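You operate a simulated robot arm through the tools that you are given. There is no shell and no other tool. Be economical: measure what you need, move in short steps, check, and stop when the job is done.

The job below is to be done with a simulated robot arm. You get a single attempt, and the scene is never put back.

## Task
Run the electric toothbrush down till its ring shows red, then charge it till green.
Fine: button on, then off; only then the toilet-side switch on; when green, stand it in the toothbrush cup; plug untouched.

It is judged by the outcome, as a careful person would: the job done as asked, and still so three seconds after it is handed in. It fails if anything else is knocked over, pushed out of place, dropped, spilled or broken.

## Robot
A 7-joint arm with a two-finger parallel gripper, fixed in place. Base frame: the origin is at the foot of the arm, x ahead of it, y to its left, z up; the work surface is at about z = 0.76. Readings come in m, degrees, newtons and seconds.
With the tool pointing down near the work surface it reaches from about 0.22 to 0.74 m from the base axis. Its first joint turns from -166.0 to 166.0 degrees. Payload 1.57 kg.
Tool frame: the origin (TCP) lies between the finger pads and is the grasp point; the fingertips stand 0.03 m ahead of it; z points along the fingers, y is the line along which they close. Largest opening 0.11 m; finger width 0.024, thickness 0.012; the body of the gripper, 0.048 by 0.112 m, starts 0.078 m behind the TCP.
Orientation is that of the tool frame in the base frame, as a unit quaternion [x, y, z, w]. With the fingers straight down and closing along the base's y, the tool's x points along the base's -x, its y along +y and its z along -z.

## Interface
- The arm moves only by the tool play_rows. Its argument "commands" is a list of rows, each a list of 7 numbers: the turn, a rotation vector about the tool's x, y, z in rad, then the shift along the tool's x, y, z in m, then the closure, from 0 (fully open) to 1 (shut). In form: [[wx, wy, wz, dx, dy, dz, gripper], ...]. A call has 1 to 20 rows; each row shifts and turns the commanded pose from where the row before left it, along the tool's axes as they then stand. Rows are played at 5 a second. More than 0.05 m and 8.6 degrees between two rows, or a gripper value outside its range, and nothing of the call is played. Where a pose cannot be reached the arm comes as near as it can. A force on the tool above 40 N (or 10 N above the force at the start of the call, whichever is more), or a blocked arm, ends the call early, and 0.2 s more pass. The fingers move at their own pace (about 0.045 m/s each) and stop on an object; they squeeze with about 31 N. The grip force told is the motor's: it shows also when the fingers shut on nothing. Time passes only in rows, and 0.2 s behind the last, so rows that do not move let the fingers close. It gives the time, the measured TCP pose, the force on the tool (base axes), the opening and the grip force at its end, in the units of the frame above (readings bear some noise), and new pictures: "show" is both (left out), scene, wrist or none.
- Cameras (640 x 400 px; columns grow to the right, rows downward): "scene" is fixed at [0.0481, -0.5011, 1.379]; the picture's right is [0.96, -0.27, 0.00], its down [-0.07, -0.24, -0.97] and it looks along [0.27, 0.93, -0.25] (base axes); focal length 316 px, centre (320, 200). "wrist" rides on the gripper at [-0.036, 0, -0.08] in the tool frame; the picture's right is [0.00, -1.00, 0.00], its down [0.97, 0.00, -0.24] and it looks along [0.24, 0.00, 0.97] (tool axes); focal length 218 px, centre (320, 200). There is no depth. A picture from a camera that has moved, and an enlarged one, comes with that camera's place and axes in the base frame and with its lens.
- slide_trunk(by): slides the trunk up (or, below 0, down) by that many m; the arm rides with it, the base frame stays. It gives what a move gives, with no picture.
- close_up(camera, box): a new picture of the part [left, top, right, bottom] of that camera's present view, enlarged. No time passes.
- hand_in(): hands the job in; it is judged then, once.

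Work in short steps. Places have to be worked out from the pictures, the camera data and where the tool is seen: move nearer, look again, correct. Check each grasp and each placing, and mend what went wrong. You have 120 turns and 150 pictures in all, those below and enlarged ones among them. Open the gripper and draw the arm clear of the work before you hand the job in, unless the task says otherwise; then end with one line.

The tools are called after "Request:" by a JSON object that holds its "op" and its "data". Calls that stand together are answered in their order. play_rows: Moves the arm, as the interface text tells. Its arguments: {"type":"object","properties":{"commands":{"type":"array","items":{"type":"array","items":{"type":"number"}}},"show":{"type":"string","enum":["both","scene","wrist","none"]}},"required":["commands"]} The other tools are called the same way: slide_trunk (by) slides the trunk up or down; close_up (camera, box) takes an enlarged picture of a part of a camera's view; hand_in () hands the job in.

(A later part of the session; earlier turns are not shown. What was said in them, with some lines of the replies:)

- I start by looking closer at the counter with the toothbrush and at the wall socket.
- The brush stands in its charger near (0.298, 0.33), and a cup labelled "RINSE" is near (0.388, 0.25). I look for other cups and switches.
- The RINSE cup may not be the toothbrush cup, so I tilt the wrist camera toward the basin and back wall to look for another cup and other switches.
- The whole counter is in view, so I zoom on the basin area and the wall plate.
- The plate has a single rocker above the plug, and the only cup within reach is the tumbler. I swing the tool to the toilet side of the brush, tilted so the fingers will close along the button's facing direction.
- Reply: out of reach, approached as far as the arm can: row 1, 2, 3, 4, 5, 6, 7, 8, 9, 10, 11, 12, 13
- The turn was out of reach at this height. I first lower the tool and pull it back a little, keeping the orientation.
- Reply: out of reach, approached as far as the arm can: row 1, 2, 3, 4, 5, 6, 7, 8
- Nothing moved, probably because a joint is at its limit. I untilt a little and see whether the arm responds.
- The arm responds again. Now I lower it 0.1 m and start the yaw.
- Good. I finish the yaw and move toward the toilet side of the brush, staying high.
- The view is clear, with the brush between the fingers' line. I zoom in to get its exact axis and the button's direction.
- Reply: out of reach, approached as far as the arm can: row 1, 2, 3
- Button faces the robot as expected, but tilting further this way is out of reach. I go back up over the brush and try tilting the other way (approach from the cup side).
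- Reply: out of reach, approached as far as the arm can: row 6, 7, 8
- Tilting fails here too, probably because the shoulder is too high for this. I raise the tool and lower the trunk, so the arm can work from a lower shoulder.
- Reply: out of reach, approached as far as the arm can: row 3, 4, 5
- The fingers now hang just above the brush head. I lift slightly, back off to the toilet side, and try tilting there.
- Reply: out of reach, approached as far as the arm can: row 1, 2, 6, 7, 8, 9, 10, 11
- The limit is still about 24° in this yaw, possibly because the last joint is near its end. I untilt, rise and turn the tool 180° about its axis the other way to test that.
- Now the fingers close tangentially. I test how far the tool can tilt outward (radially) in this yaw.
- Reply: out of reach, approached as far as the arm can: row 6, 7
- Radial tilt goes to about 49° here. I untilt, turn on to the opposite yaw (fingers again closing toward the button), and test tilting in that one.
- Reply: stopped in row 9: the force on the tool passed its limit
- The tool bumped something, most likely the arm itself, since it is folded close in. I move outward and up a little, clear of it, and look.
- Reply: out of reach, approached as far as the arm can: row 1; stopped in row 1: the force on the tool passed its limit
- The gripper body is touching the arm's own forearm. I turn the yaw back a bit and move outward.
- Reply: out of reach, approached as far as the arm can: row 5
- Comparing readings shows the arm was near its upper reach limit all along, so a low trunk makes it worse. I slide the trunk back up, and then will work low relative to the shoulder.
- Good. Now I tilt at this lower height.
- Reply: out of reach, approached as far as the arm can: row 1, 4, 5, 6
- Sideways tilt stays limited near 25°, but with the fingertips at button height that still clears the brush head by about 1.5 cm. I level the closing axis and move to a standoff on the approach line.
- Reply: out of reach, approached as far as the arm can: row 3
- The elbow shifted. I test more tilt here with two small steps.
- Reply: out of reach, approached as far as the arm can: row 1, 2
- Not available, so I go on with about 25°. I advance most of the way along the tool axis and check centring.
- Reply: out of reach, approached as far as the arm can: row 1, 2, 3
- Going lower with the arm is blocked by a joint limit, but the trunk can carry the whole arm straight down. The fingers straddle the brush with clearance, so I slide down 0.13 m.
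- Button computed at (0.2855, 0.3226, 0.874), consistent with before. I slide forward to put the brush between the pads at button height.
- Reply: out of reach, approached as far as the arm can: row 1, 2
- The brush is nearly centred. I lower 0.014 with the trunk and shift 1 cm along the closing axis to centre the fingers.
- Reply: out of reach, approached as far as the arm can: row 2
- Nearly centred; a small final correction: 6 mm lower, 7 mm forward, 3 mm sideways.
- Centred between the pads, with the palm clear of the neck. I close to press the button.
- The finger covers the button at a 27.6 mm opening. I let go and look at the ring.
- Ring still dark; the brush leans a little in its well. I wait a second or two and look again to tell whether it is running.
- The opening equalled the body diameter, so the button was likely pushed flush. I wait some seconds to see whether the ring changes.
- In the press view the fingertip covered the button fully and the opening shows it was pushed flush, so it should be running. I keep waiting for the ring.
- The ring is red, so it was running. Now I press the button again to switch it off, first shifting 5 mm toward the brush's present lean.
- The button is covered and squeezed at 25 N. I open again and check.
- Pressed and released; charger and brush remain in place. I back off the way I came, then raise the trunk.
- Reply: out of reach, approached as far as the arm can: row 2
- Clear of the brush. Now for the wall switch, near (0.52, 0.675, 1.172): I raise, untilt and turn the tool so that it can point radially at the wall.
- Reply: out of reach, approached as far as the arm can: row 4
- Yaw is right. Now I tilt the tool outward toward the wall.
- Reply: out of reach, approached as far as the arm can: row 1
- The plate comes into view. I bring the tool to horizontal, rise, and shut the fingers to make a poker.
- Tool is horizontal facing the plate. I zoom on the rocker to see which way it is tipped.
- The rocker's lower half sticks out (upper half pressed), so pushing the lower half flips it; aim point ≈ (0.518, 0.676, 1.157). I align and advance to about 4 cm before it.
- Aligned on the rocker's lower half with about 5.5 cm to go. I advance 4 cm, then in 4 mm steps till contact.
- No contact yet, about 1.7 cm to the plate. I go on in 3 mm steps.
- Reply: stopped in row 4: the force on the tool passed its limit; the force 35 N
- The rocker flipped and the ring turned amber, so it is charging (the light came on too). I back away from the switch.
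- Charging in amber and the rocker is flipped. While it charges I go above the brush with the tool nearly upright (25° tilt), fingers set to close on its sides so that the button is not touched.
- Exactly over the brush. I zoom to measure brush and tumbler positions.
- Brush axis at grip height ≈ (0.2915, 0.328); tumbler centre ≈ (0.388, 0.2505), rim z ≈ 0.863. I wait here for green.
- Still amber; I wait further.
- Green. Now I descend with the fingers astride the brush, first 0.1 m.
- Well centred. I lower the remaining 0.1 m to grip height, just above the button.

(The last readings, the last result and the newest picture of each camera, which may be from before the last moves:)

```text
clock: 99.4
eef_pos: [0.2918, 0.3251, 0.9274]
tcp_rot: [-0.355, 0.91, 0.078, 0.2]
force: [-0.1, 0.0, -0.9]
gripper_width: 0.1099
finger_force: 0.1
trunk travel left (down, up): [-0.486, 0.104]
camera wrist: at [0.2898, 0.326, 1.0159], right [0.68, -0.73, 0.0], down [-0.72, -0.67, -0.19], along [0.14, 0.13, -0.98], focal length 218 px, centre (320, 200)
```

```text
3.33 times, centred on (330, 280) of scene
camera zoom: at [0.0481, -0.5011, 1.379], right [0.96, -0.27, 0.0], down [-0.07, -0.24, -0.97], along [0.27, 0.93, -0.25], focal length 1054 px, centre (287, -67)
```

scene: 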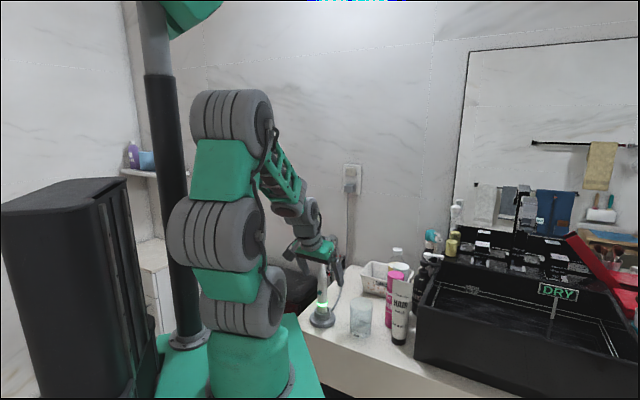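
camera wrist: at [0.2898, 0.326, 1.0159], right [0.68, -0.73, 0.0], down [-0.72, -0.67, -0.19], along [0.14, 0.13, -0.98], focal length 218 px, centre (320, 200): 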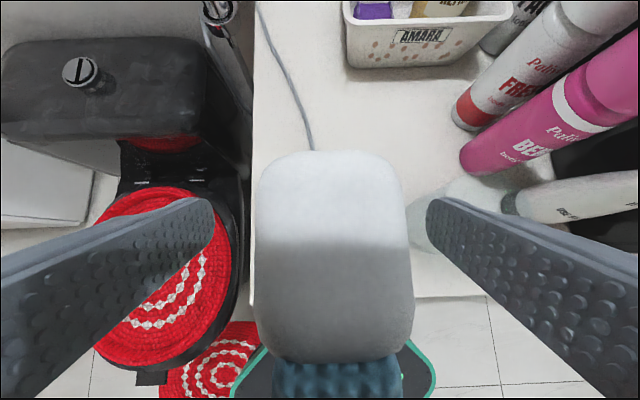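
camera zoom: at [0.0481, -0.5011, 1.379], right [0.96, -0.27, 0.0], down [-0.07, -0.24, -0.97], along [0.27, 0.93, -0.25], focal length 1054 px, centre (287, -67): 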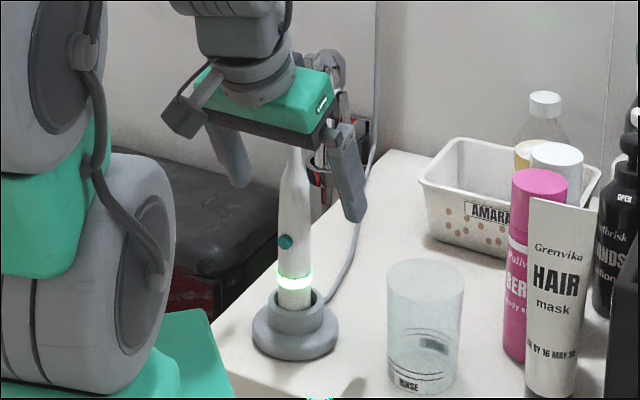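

The palm and head are clear and the fingertips sit above the button. I close on the brush.

Request:
{"op": "play_rows", "data": {"commands": [[0, 0, 0, 0, 0, 0, 1], [0, 0, 0, 0, 0, 0, 1], [0, 0, 0, 0, 0, 0, 1], [0, 0, 0, 0, 0, 0, 1], [0, 0, 0, 0, 0, 0, 1], [0, 0, 0, 0, 0, 0, 1], [0, 0, 0, 0, 0, 0, 1]], "show": "wrist"}}

Request:
{"op": "close_up", "data": {"camera": "scene", "box": [280, 220, 380, 340]}}

```text
clock: 101.0
eef_pos: [0.291, 0.3256, 0.9281]
tcp_rot: [-0.356, 0.91, 0.078, 0.201]
force: [0.5, 0.5, 0.4]
gripper_width: 0.0258
finger_force: 30.8
trunk travel left (down, up): [-0.486, 0.104]
camera wrist: at [0.2897, 0.326, 1.0165], right [0.68, -0.73, 0.0], down [-0.72, -0.67, -0.19], along [0.14, 0.13, -0.98], focal length 218 px, centre (320, 200)
```

wrist: 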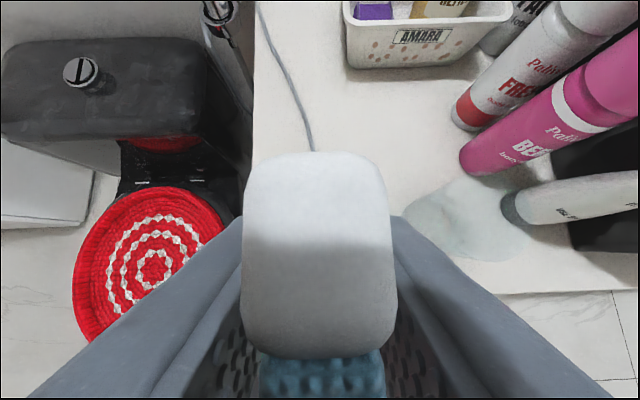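

```text
3.33 times, centred on (330, 280) of scene
camera zoom: at [0.0481, -0.5011, 1.379], right [0.96, -0.27, 0.0], down [-0.07, -0.24, -0.97], along [0.27, 0.93, -0.25], focal length 1054 px, centre (287, -67)
```

zoom: 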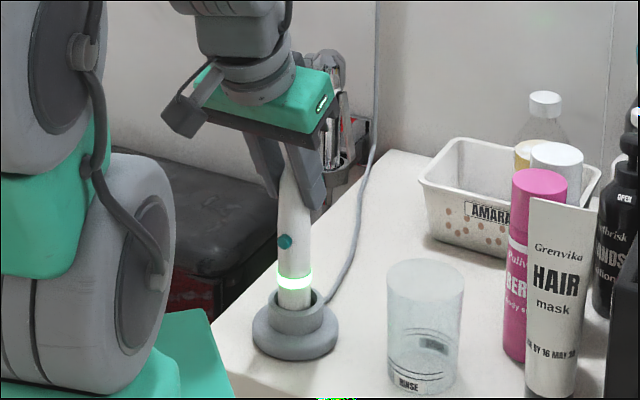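

Firm grip at 25.8 mm with the button free. I lift straight up 0.13 m.

Request:
{"op": "play_rows", "data": {"commands": [[0, 0, 0, -0.007, 0, -0.015, 1], [0, 0, 0, -0.0139, 0, -0.03, 1], [0, 0, 0, -0.0139, 0, -0.03, 1], [0, 0, 0, -0.0139, 0, -0.03, 1], [0, 0, 0, -0.0139, 0, -0.03, 1], [0, 0, 0, 0, 0, 0, 1]], "show": "scene"}}

Request:
{"op": "close_up", "data": {"camera": "scene", "box": [280, 190, 400, 340]}}

```text
clock: 102.4
eef_pos: [0.2896, 0.3253, 1.0774]
tcp_rot: [-0.357, 0.909, 0.078, 0.201]
force: [0.0, 1.0, -3.0]
gripper_width: 0.0257
finger_force: 31.1
trunk travel left (down, up): [-0.486, 0.104]
```

scene: 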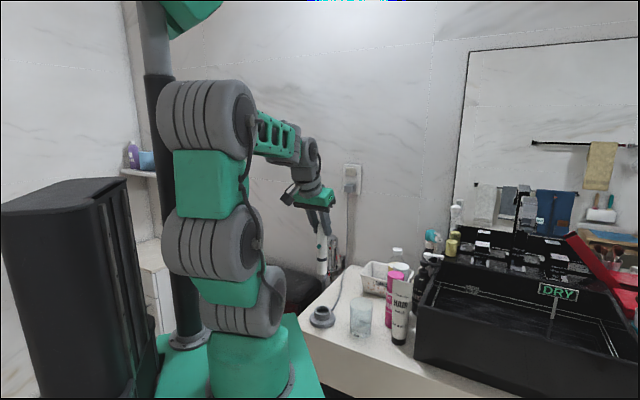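

```text
2.67 times, centred on (340, 265) of scene
camera zoom: at [0.0481, -0.5011, 1.379], right [0.96, -0.27, 0.0], down [-0.07, -0.24, -0.97], along [0.27, 0.93, -0.25], focal length 843 px, centre (267, 27)
```

zoom: 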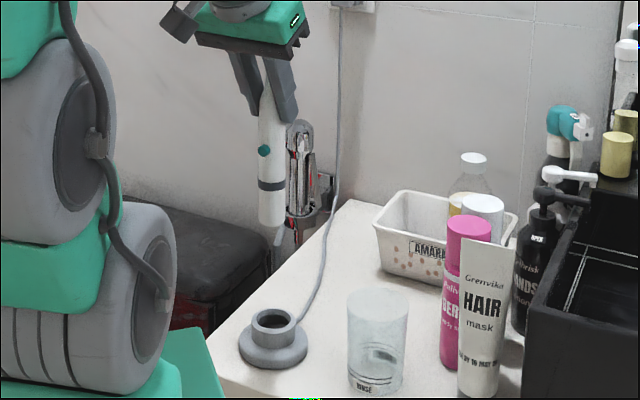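

Brush is held upright, its bottom at about z 0.92, above the rim at 0.863. I carry it sideways over the tumbler.

Request:
{"op": "play_rows", "data": {"commands": [[0, 0, 0, -0.0023, -0.0308, 0.0011, 1], [0, 0, 0, -0.0023, -0.0308, 0.0011, 1], [0, 0, 0, -0.0023, -0.0308, 0.0011, 1], [0, 0, 0, -0.0023, -0.0308, 0.0011, 1], [0, 0, 0, 0, 0, 0, 1]]}}

Request:
{"op": "close_up", "data": {"camera": "scene", "box": [300, 190, 420, 350]}}

```text
clock: 103.6
eef_pos: [0.3807, 0.2405, 1.0763]
tcp_rot: [-0.356, 0.909, 0.077, 0.202]
force: [-0.1, 0.2, -2.3]
gripper_width: 0.0255
finger_force: 31.1
trunk travel left (down, up): [-0.486, 0.104]
camera wrist: at [0.3803, 0.2408, 1.165], right [0.68, -0.73, 0.0], down [-0.72, -0.67, -0.19], along [0.14, 0.13, -0.98], focal length 218 px, centre (320, 200)
```

scene: 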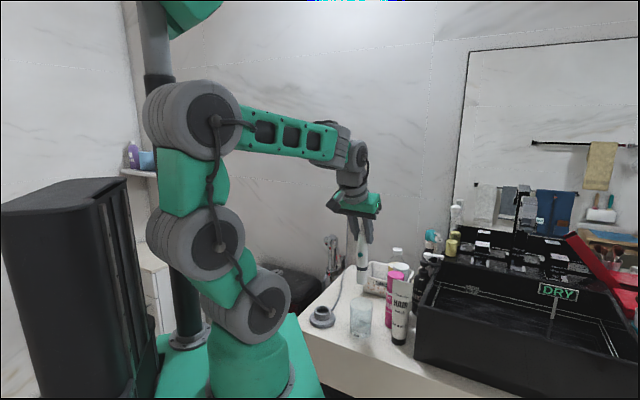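
wrist: 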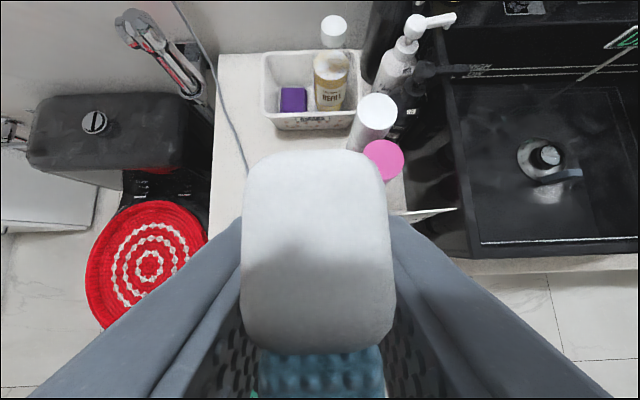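

```text
2.50 times, centred on (360, 270) of scene
camera zoom: at [0.0481, -0.5011, 1.379], right [0.96, -0.27, 0.0], down [-0.07, -0.24, -0.97], along [0.27, 0.93, -0.25], focal length 790 px, centre (220, 25)
```

zoom: 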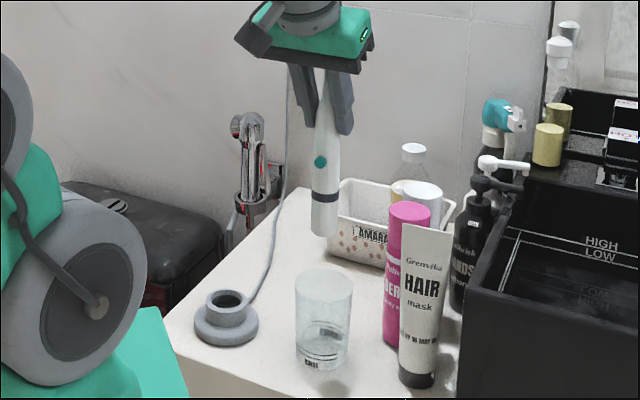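

The brush bottom lines up with the tumbler mouth within about 6 mm (inner clearance ≈ 14 mm). I lower 0.09 m slowly, watching the force.

Request:
{"op": "play_rows", "data": {"commands": [[0, 0, 0, 0.0084, 0, 0.0181, 1], [0, 0, 0, 0.0084, 0, 0.0181, 1], [0, 0, 0, 0.0063, 0, 0.0136, 1], [0, 0, 0, 0.0063, 0, 0.0136, 1], [0, 0, 0, 0, 0, 0, 1]], "show": "none"}}

Request:
{"op": "close_up", "data": {"camera": "scene", "box": [330, 240, 400, 350]}}

```text
clock: 104.8
eef_pos: [0.3814, 0.2427, 1.0079]
tcp_rot: [-0.355, 0.91, 0.077, 0.201]
force: [-0.1, 1.0, -1.8]
gripper_width: 0.0261
finger_force: 31.0
trunk travel left (down, up): [-0.486, 0.104]
```

```text
3.64 times, centred on (365, 295) of scene
camera zoom: at [0.0481, -0.5011, 1.379], right [0.96, -0.27, 0.0], down [-0.07, -0.24, -0.97], along [0.27, 0.93, -0.25], focal length 1150 px, centre (156, -146)
```

zoom: 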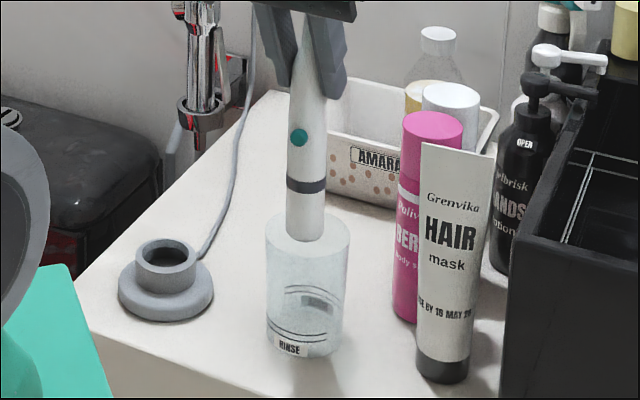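

The brush bottom is at the rim and well centred. I lower on in small steps.

Request:
{"op": "play_rows", "data": {"commands": [[0, 0, 0, 0.0063, 0, 0.0136, 1], [0, 0, 0, 0.0063, 0, 0.0136, 1], [0, 0, 0, 0.0063, 0, 0.0136, 1], [0, 0, 0, 0.0063, 0, 0.0136, 1], [0, 0, 0, 0, 0, 0, 1]], "show": "none"}}

Request:
{"op": "close_up", "data": {"camera": "scene", "box": [330, 240, 400, 350]}}

```text
clock: 106.0
eef_pos: [0.3809, 0.2419, 0.9477]
tcp_rot: [-0.356, 0.909, 0.078, 0.201]
force: [0.7, -0.4, -2.0]
gripper_width: 0.026
finger_force: 30.3
trunk travel left (down, up): [-0.486, 0.104]
```

```text
3.64 times, centred on (365, 295) of scene
camera zoom: at [0.0481, -0.5011, 1.379], right [0.96, -0.27, 0.0], down [-0.07, -0.24, -0.97], along [0.27, 0.93, -0.25], focal length 1150 px, centre (156, -146)
```

zoom: 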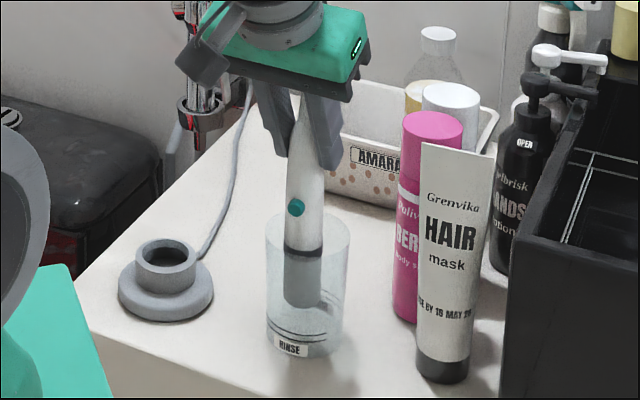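

Inside, with about 2.5 cm to the floor of the cup. I continue in 5 mm steps.

Request:
{"op": "play_rows", "data": {"commands": [[0, 0, 0, 0.0021, 0, 0.0045, 1], [0, 0, 0, 0.0021, 0, 0.0045, 1], [0, 0, 0, 0.0021, 0, 0.0045, 1], [0, 0, 0, 0.0021, 0, 0.0045, 1], [0, 0, 0, 0, 0, 0, 1]], "show": "none"}}

Request:
{"op": "close_up", "data": {"camera": "scene", "box": [330, 240, 400, 350]}}

```text
clock: 107.2
eef_pos: [0.3812, 0.2409, 0.9277]
tcp_rot: [-0.356, 0.909, 0.078, 0.201]
force: [-0.2, 0.0, -2.5]
gripper_width: 0.0258
finger_force: 31.6
trunk travel left (down, up): [-0.486, 0.104]
```

```text
3.64 times, centred on (365, 295) of scene
camera zoom: at [0.0481, -0.5011, 1.379], right [0.96, -0.27, 0.0], down [-0.07, -0.24, -0.97], along [0.27, 0.93, -0.25], focal length 1150 px, centre (156, -146)
```

zoom: 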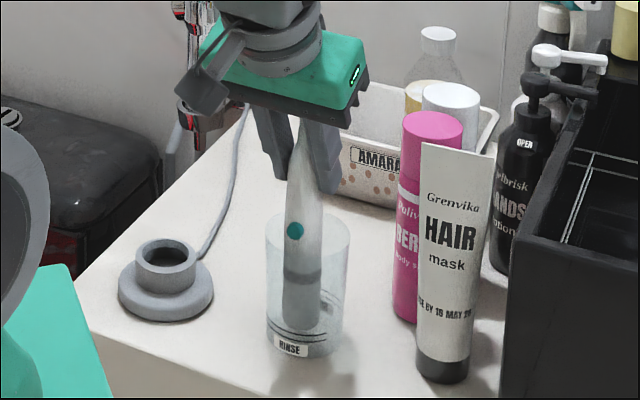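

About 1 cm left; finer steps until contact shows.

Request:
{"op": "play_rows", "data": {"commands": [[0, 0, 0, 0.0012, 0, 0.0027, 1], [0, 0, 0, 0.0012, 0, 0.0027, 1], [0, 0, 0, 0, 0, 0, 1]], "show": "none"}}

Request:
{"op": "play_rows", "data": {"commands": [[0, 0, 0, 0.0012, 0, 0.0027, 1], [0, 0, 0, 0, 0, 0, 1]], "show": "none"}}

Request:
{"op": "close_up", "data": {"camera": "scene", "box": [340, 280, 380, 345]}}

```text
clock: 108.0
eef_pos: [0.3818, 0.243, 0.9208]
tcp_rot: [-0.355, 0.91, 0.078, 0.201]
force: [-0.1, -1.0, -1.5]
gripper_width: 0.0261
finger_force: 31.0
trunk travel left (down, up): [-0.486, 0.104]
```

```text
clock: 108.6
eef_pos: [0.3816, 0.2431, 0.9181]
tcp_rot: [-0.356, 0.909, 0.078, 0.201]
force: [-0.7, 0.1, -1.4]
gripper_width: 0.0259
finger_force: 30.6
trunk travel left (down, up): [-0.486, 0.104]
```

```text
6.15 times, centred on (360, 312) of scene
camera zoom: at [0.0481, -0.5011, 1.379], right [0.96, -0.27, 0.0], down [-0.07, -0.24, -0.97], along [0.27, 0.93, -0.25], focal length 1946 px, centre (74, -492)
```

zoom: 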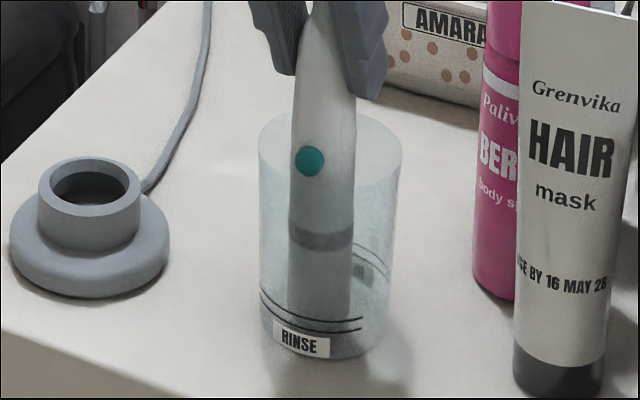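

A few mm remain; three more 3 mm steps while watching the force.

Request:
{"op": "play_rows", "data": {"commands": [[0, 0, 0, 0.0012, 0, 0.0027, 1], [0, 0, 0, 0, 0, 0, 1]], "show": "none"}}

Request:
{"op": "play_rows", "data": {"commands": [[0, 0, 0, 0.0012, 0, 0.0027, 1], [0, 0, 0, 0, 0, 0, 1]], "show": "none"}}

Request:
{"op": "close_up", "data": {"camera": "scene", "box": [340, 280, 380, 345]}}

```text
clock: 109.2
eef_pos: [0.3811, 0.2426, 0.916]
tcp_rot: [-0.355, 0.91, 0.078, 0.2]
force: [0.1, 0.0, -2.0]
gripper_width: 0.0258
finger_force: 31.4
trunk travel left (down, up): [-0.486, 0.104]
```

```text
clock: 109.8
eef_pos: [0.3816, 0.2429, 0.9152]
tcp_rot: [-0.356, 0.909, 0.079, 0.204]
force: [-2.5, -2.7, 16.2]
gripper_width: 0.026
finger_force: 30.8
trunk travel left (down, up): [-0.486, 0.104]
```

```text
6.15 times, centred on (360, 312) of scene
camera zoom: at [0.0481, -0.5011, 1.379], right [0.96, -0.27, 0.0], down [-0.07, -0.24, -0.97], along [0.27, 0.93, -0.25], focal length 1946 px, centre (74, -492)
```

zoom: 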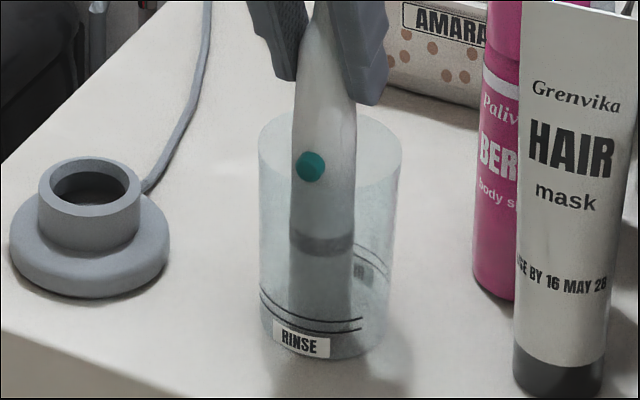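

Contact with the cup floor (16 N). I relieve it by 4 mm and lean the held brush gently away from the robot, so that on release it rests on the far rim and not against the palm.

Request:
{"op": "play_rows", "data": {"commands": [[0, 0, 0, -0.0017, 0, -0.0036, 1], [0, 0.045, 0, -0.0063, 0, 0.003, 1], [0, 0.045, 0, -0.0064, 0, 0.0027, 1], [0, 0.045, 0, -0.0065, 0, 0.0025, 1], [0, 0.045, 0, -0.0066, 0, 0.0022, 1], [0, 0, 0, 0, 0, 0, 1]]}}

Request:
{"op": "close_up", "data": {"camera": "scene", "box": [330, 240, 400, 350]}}

```text
clock: 111.2
eef_pos: [0.4017, 0.2615, 0.9161]
tcp_rot: [-0.361, 0.924, 0.045, 0.118]
force: [0.9, 0.1, -1.9]
gripper_width: 0.0256
finger_force: 30.5
trunk travel left (down, up): [-0.486, 0.104]
camera wrist: at [0.4126, 0.2723, 1.0032], right [0.68, -0.73, 0.0], down [-0.73, -0.68, -0.01], along [0.01, 0.01, -1.0], focal length 218 px, centre (320, 200)
```

scene: 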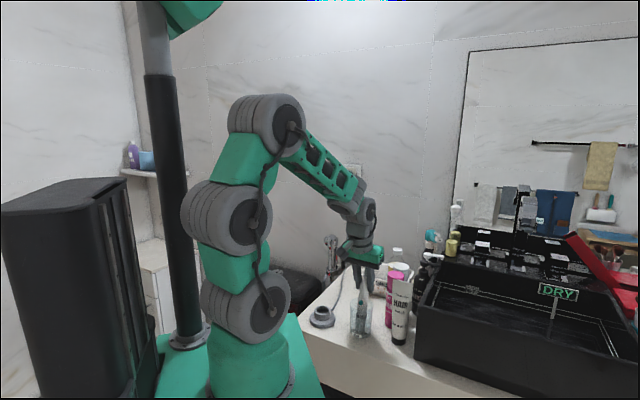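
wrist: 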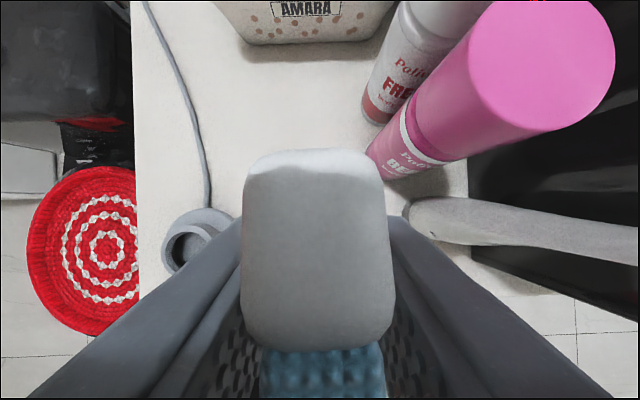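

```text
3.64 times, centred on (365, 295) of scene
camera zoom: at [0.0481, -0.5011, 1.379], right [0.96, -0.27, 0.0], down [-0.07, -0.24, -0.97], along [0.27, 0.93, -0.25], focal length 1150 px, centre (156, -146)
```

zoom: 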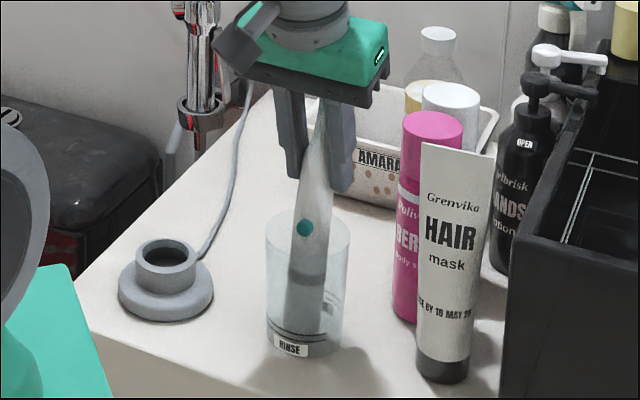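

Leaning outward, no load on the walls. The hair-mask tube stands near the right finger, so I ease down 2 mm and open only to about 5 cm, slowly.

Request:
{"op": "play_rows", "data": {"commands": [[0, 0, 0, 0.0005, 0, 0.0019, 1], [0, 0, 0, 0, 0, 0, 0.74], [0, 0, 0, 0, 0, 0, 0.7], [0, 0, 0, 0, 0, 0, 0.65], [0, 0, 0, 0, 0, 0, 0.6], [0, 0, 0, 0, 0, 0, 0.58]]}}

Request:
{"op": "close_up", "data": {"camera": "scene", "box": [330, 240, 400, 350]}}

```text
clock: 112.6
eef_pos: [0.4028, 0.2618, 0.914]
tcp_rot: [-0.36, 0.924, 0.045, 0.119]
force: [0.7, 0.1, -0.1]
gripper_width: 0.046
finger_force: 0.0
trunk travel left (down, up): [-0.486, 0.104]
camera wrist: at [0.4123, 0.2721, 1.0015], right [0.68, -0.73, 0.0], down [-0.73, -0.68, -0.01], along [0.01, 0.01, -1.0], focal length 218 px, centre (320, 200)
```

scene: 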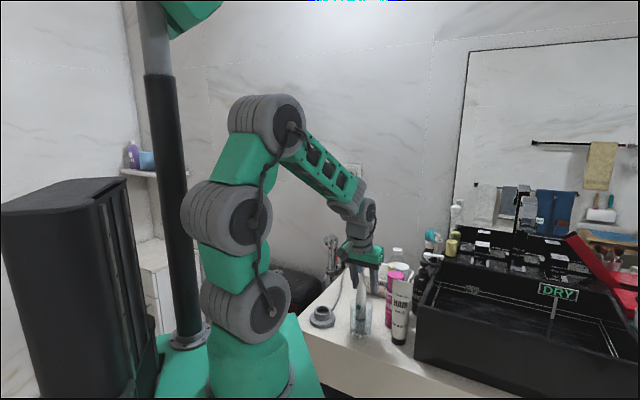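
wrist: 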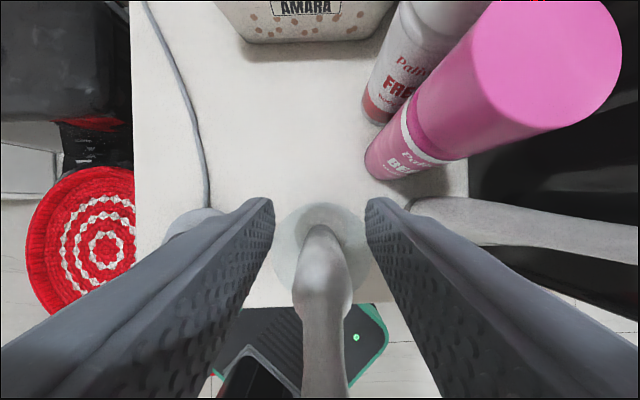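

```text
3.64 times, centred on (365, 295) of scene
camera zoom: at [0.0481, -0.5011, 1.379], right [0.96, -0.27, 0.0], down [-0.07, -0.24, -0.97], along [0.27, 0.93, -0.25], focal length 1150 px, centre (156, -146)
```

zoom: 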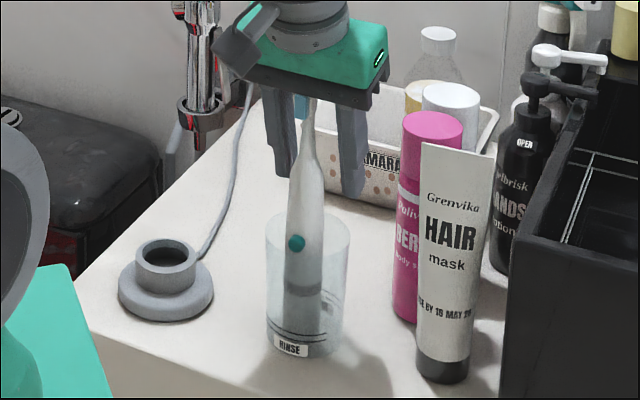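

Released; the brush settled toward the robot side, its head just under the palm, no force. I rise straight up in small steps, and watch.

Request:
{"op": "play_rows", "data": {"commands": [[0, 0, 0, -0.0025, 0, -0.0097, 0.58], [0, 0, 0, -0.0025, 0, -0.0097, 0.58], [0, 0, 0, -0.0025, 0, -0.0097, 0.58]], "show": "wrist"}}

Request:
{"op": "close_up", "data": {"camera": "scene", "box": [330, 240, 400, 350]}}

```text
clock: 113.4
eef_pos: [0.4015, 0.2616, 0.9443]
tcp_rot: [-0.361, 0.924, 0.045, 0.119]
force: [0.6, 0.1, 0.1]
gripper_width: 0.0462
finger_force: 0.0
trunk travel left (down, up): [-0.486, 0.104]
camera wrist: at [0.4124, 0.2721, 1.0316], right [0.68, -0.73, 0.0], down [-0.73, -0.68, -0.01], along [0.01, 0.01, -1.0], focal length 218 px, centre (320, 200)
```

wrist: 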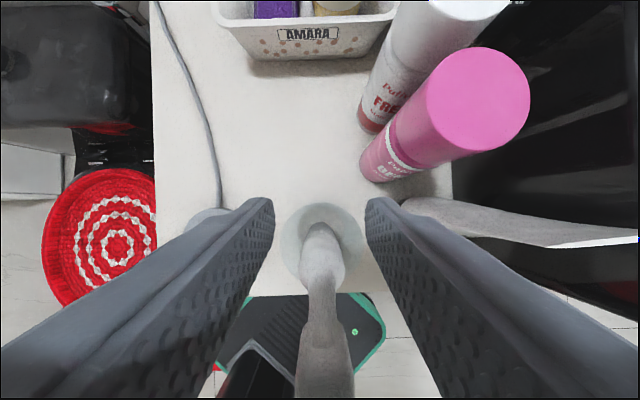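

```text
3.64 times, centred on (365, 295) of scene
camera zoom: at [0.0481, -0.5011, 1.379], right [0.96, -0.27, 0.0], down [-0.07, -0.24, -0.97], along [0.27, 0.93, -0.25], focal length 1150 px, centre (156, -146)
```

zoom: 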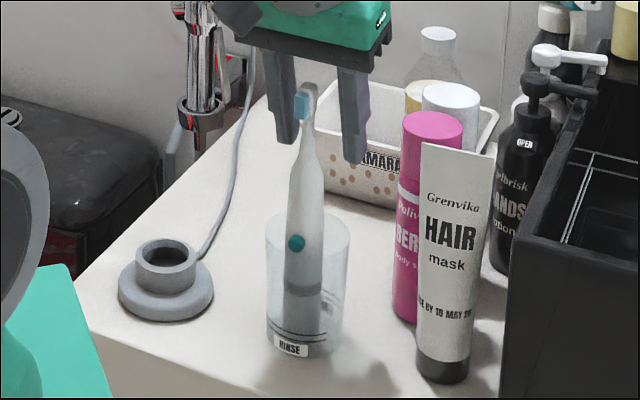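

The brush stands free in the cup. I continue straight up and check everything.

Request:
{"op": "play_rows", "data": {"commands": [[0, 0, 0, -0.005, 0, -0.0194, 0.58], [0, 0, 0, -0.0075, 0, -0.029, 0.58], [0, 0, 0, -0.0075, 0, -0.029, 0.58], [0, 0, 0, -0.0075, 0, -0.029, 0.3], [0, 0, 0, -0.0075, 0, -0.029, 0], [0, 0, 0, -0.005, 0, -0.02, 0], [0, 0, 0, 0.02, 0, 0, 0], [0, 0, 0, 0.02, 0, 0, 0]]}}

Request:
{"op": "close_up", "data": {"camera": "scene", "box": [300, 240, 430, 350]}}

Request:
{"op": "close_up", "data": {"camera": "scene", "box": [335, 155, 375, 205]}}

```text
clock: 115.2
eef_pos: [0.373, 0.2334, 1.0956]
tcp_rot: [-0.363, 0.923, 0.046, 0.119]
force: [-1.2, -0.2, -0.1]
gripper_width: 0.1099
finger_force: 0.0
trunk travel left (down, up): [-0.486, 0.104]
camera wrist: at [0.3832, 0.2455, 1.1831], right [0.68, -0.73, 0.0], down [-0.73, -0.68, -0.01], along [0.01, 0.01, -1.0], focal length 218 px, centre (320, 200)
```

scene: 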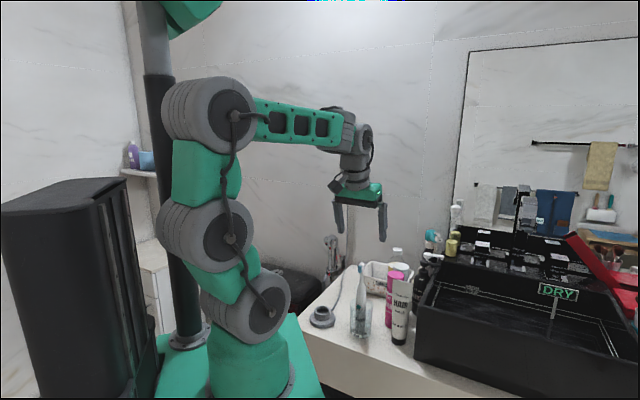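
wrist: 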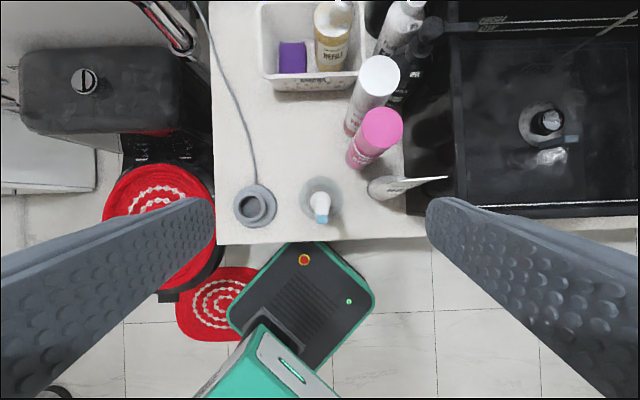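

```text
3.64 times, centred on (365, 295) of scene
camera zoom: at [0.0481, -0.5011, 1.379], right [0.96, -0.27, 0.0], down [-0.07, -0.24, -0.97], along [0.27, 0.93, -0.25], focal length 1150 px, centre (156, -146)
```

zoom: 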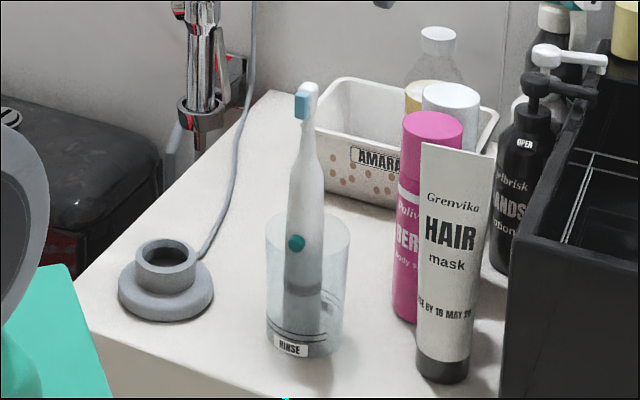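

```text
8.00 times, centred on (355, 180) of scene
camera zoom: at [0.0481, -0.5011, 1.379], right [0.96, -0.27, 0.0], down [-0.07, -0.24, -0.97], along [0.27, 0.93, -0.25], focal length 2530 px, centre (40, 360)
```

zoom: 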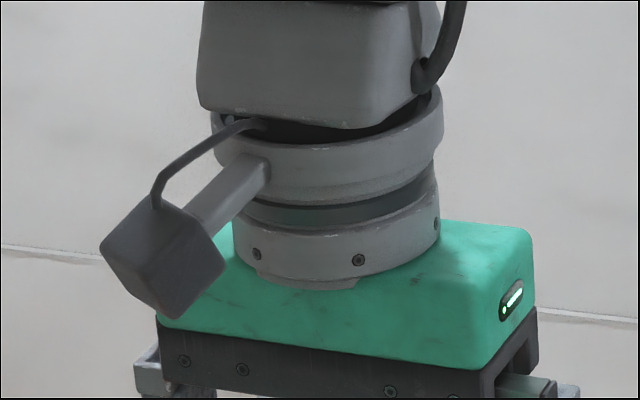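

The brush stands steadily in the cup, the charger, plug and bottles are in place, and the gripper is open and clear. I hand in.

Request:
{"op": "hand_in", "data": {}}

```text
The job is handed in.
```

The toothbrush ran down to red and was charged to green with the toilet-side switch, which also turned on the room light. It now stands in the tumbler marked "RINSE", the only cup in reach. I pressed the button off before charging, but nothing visible confirms that it is off. The plug was not touched.
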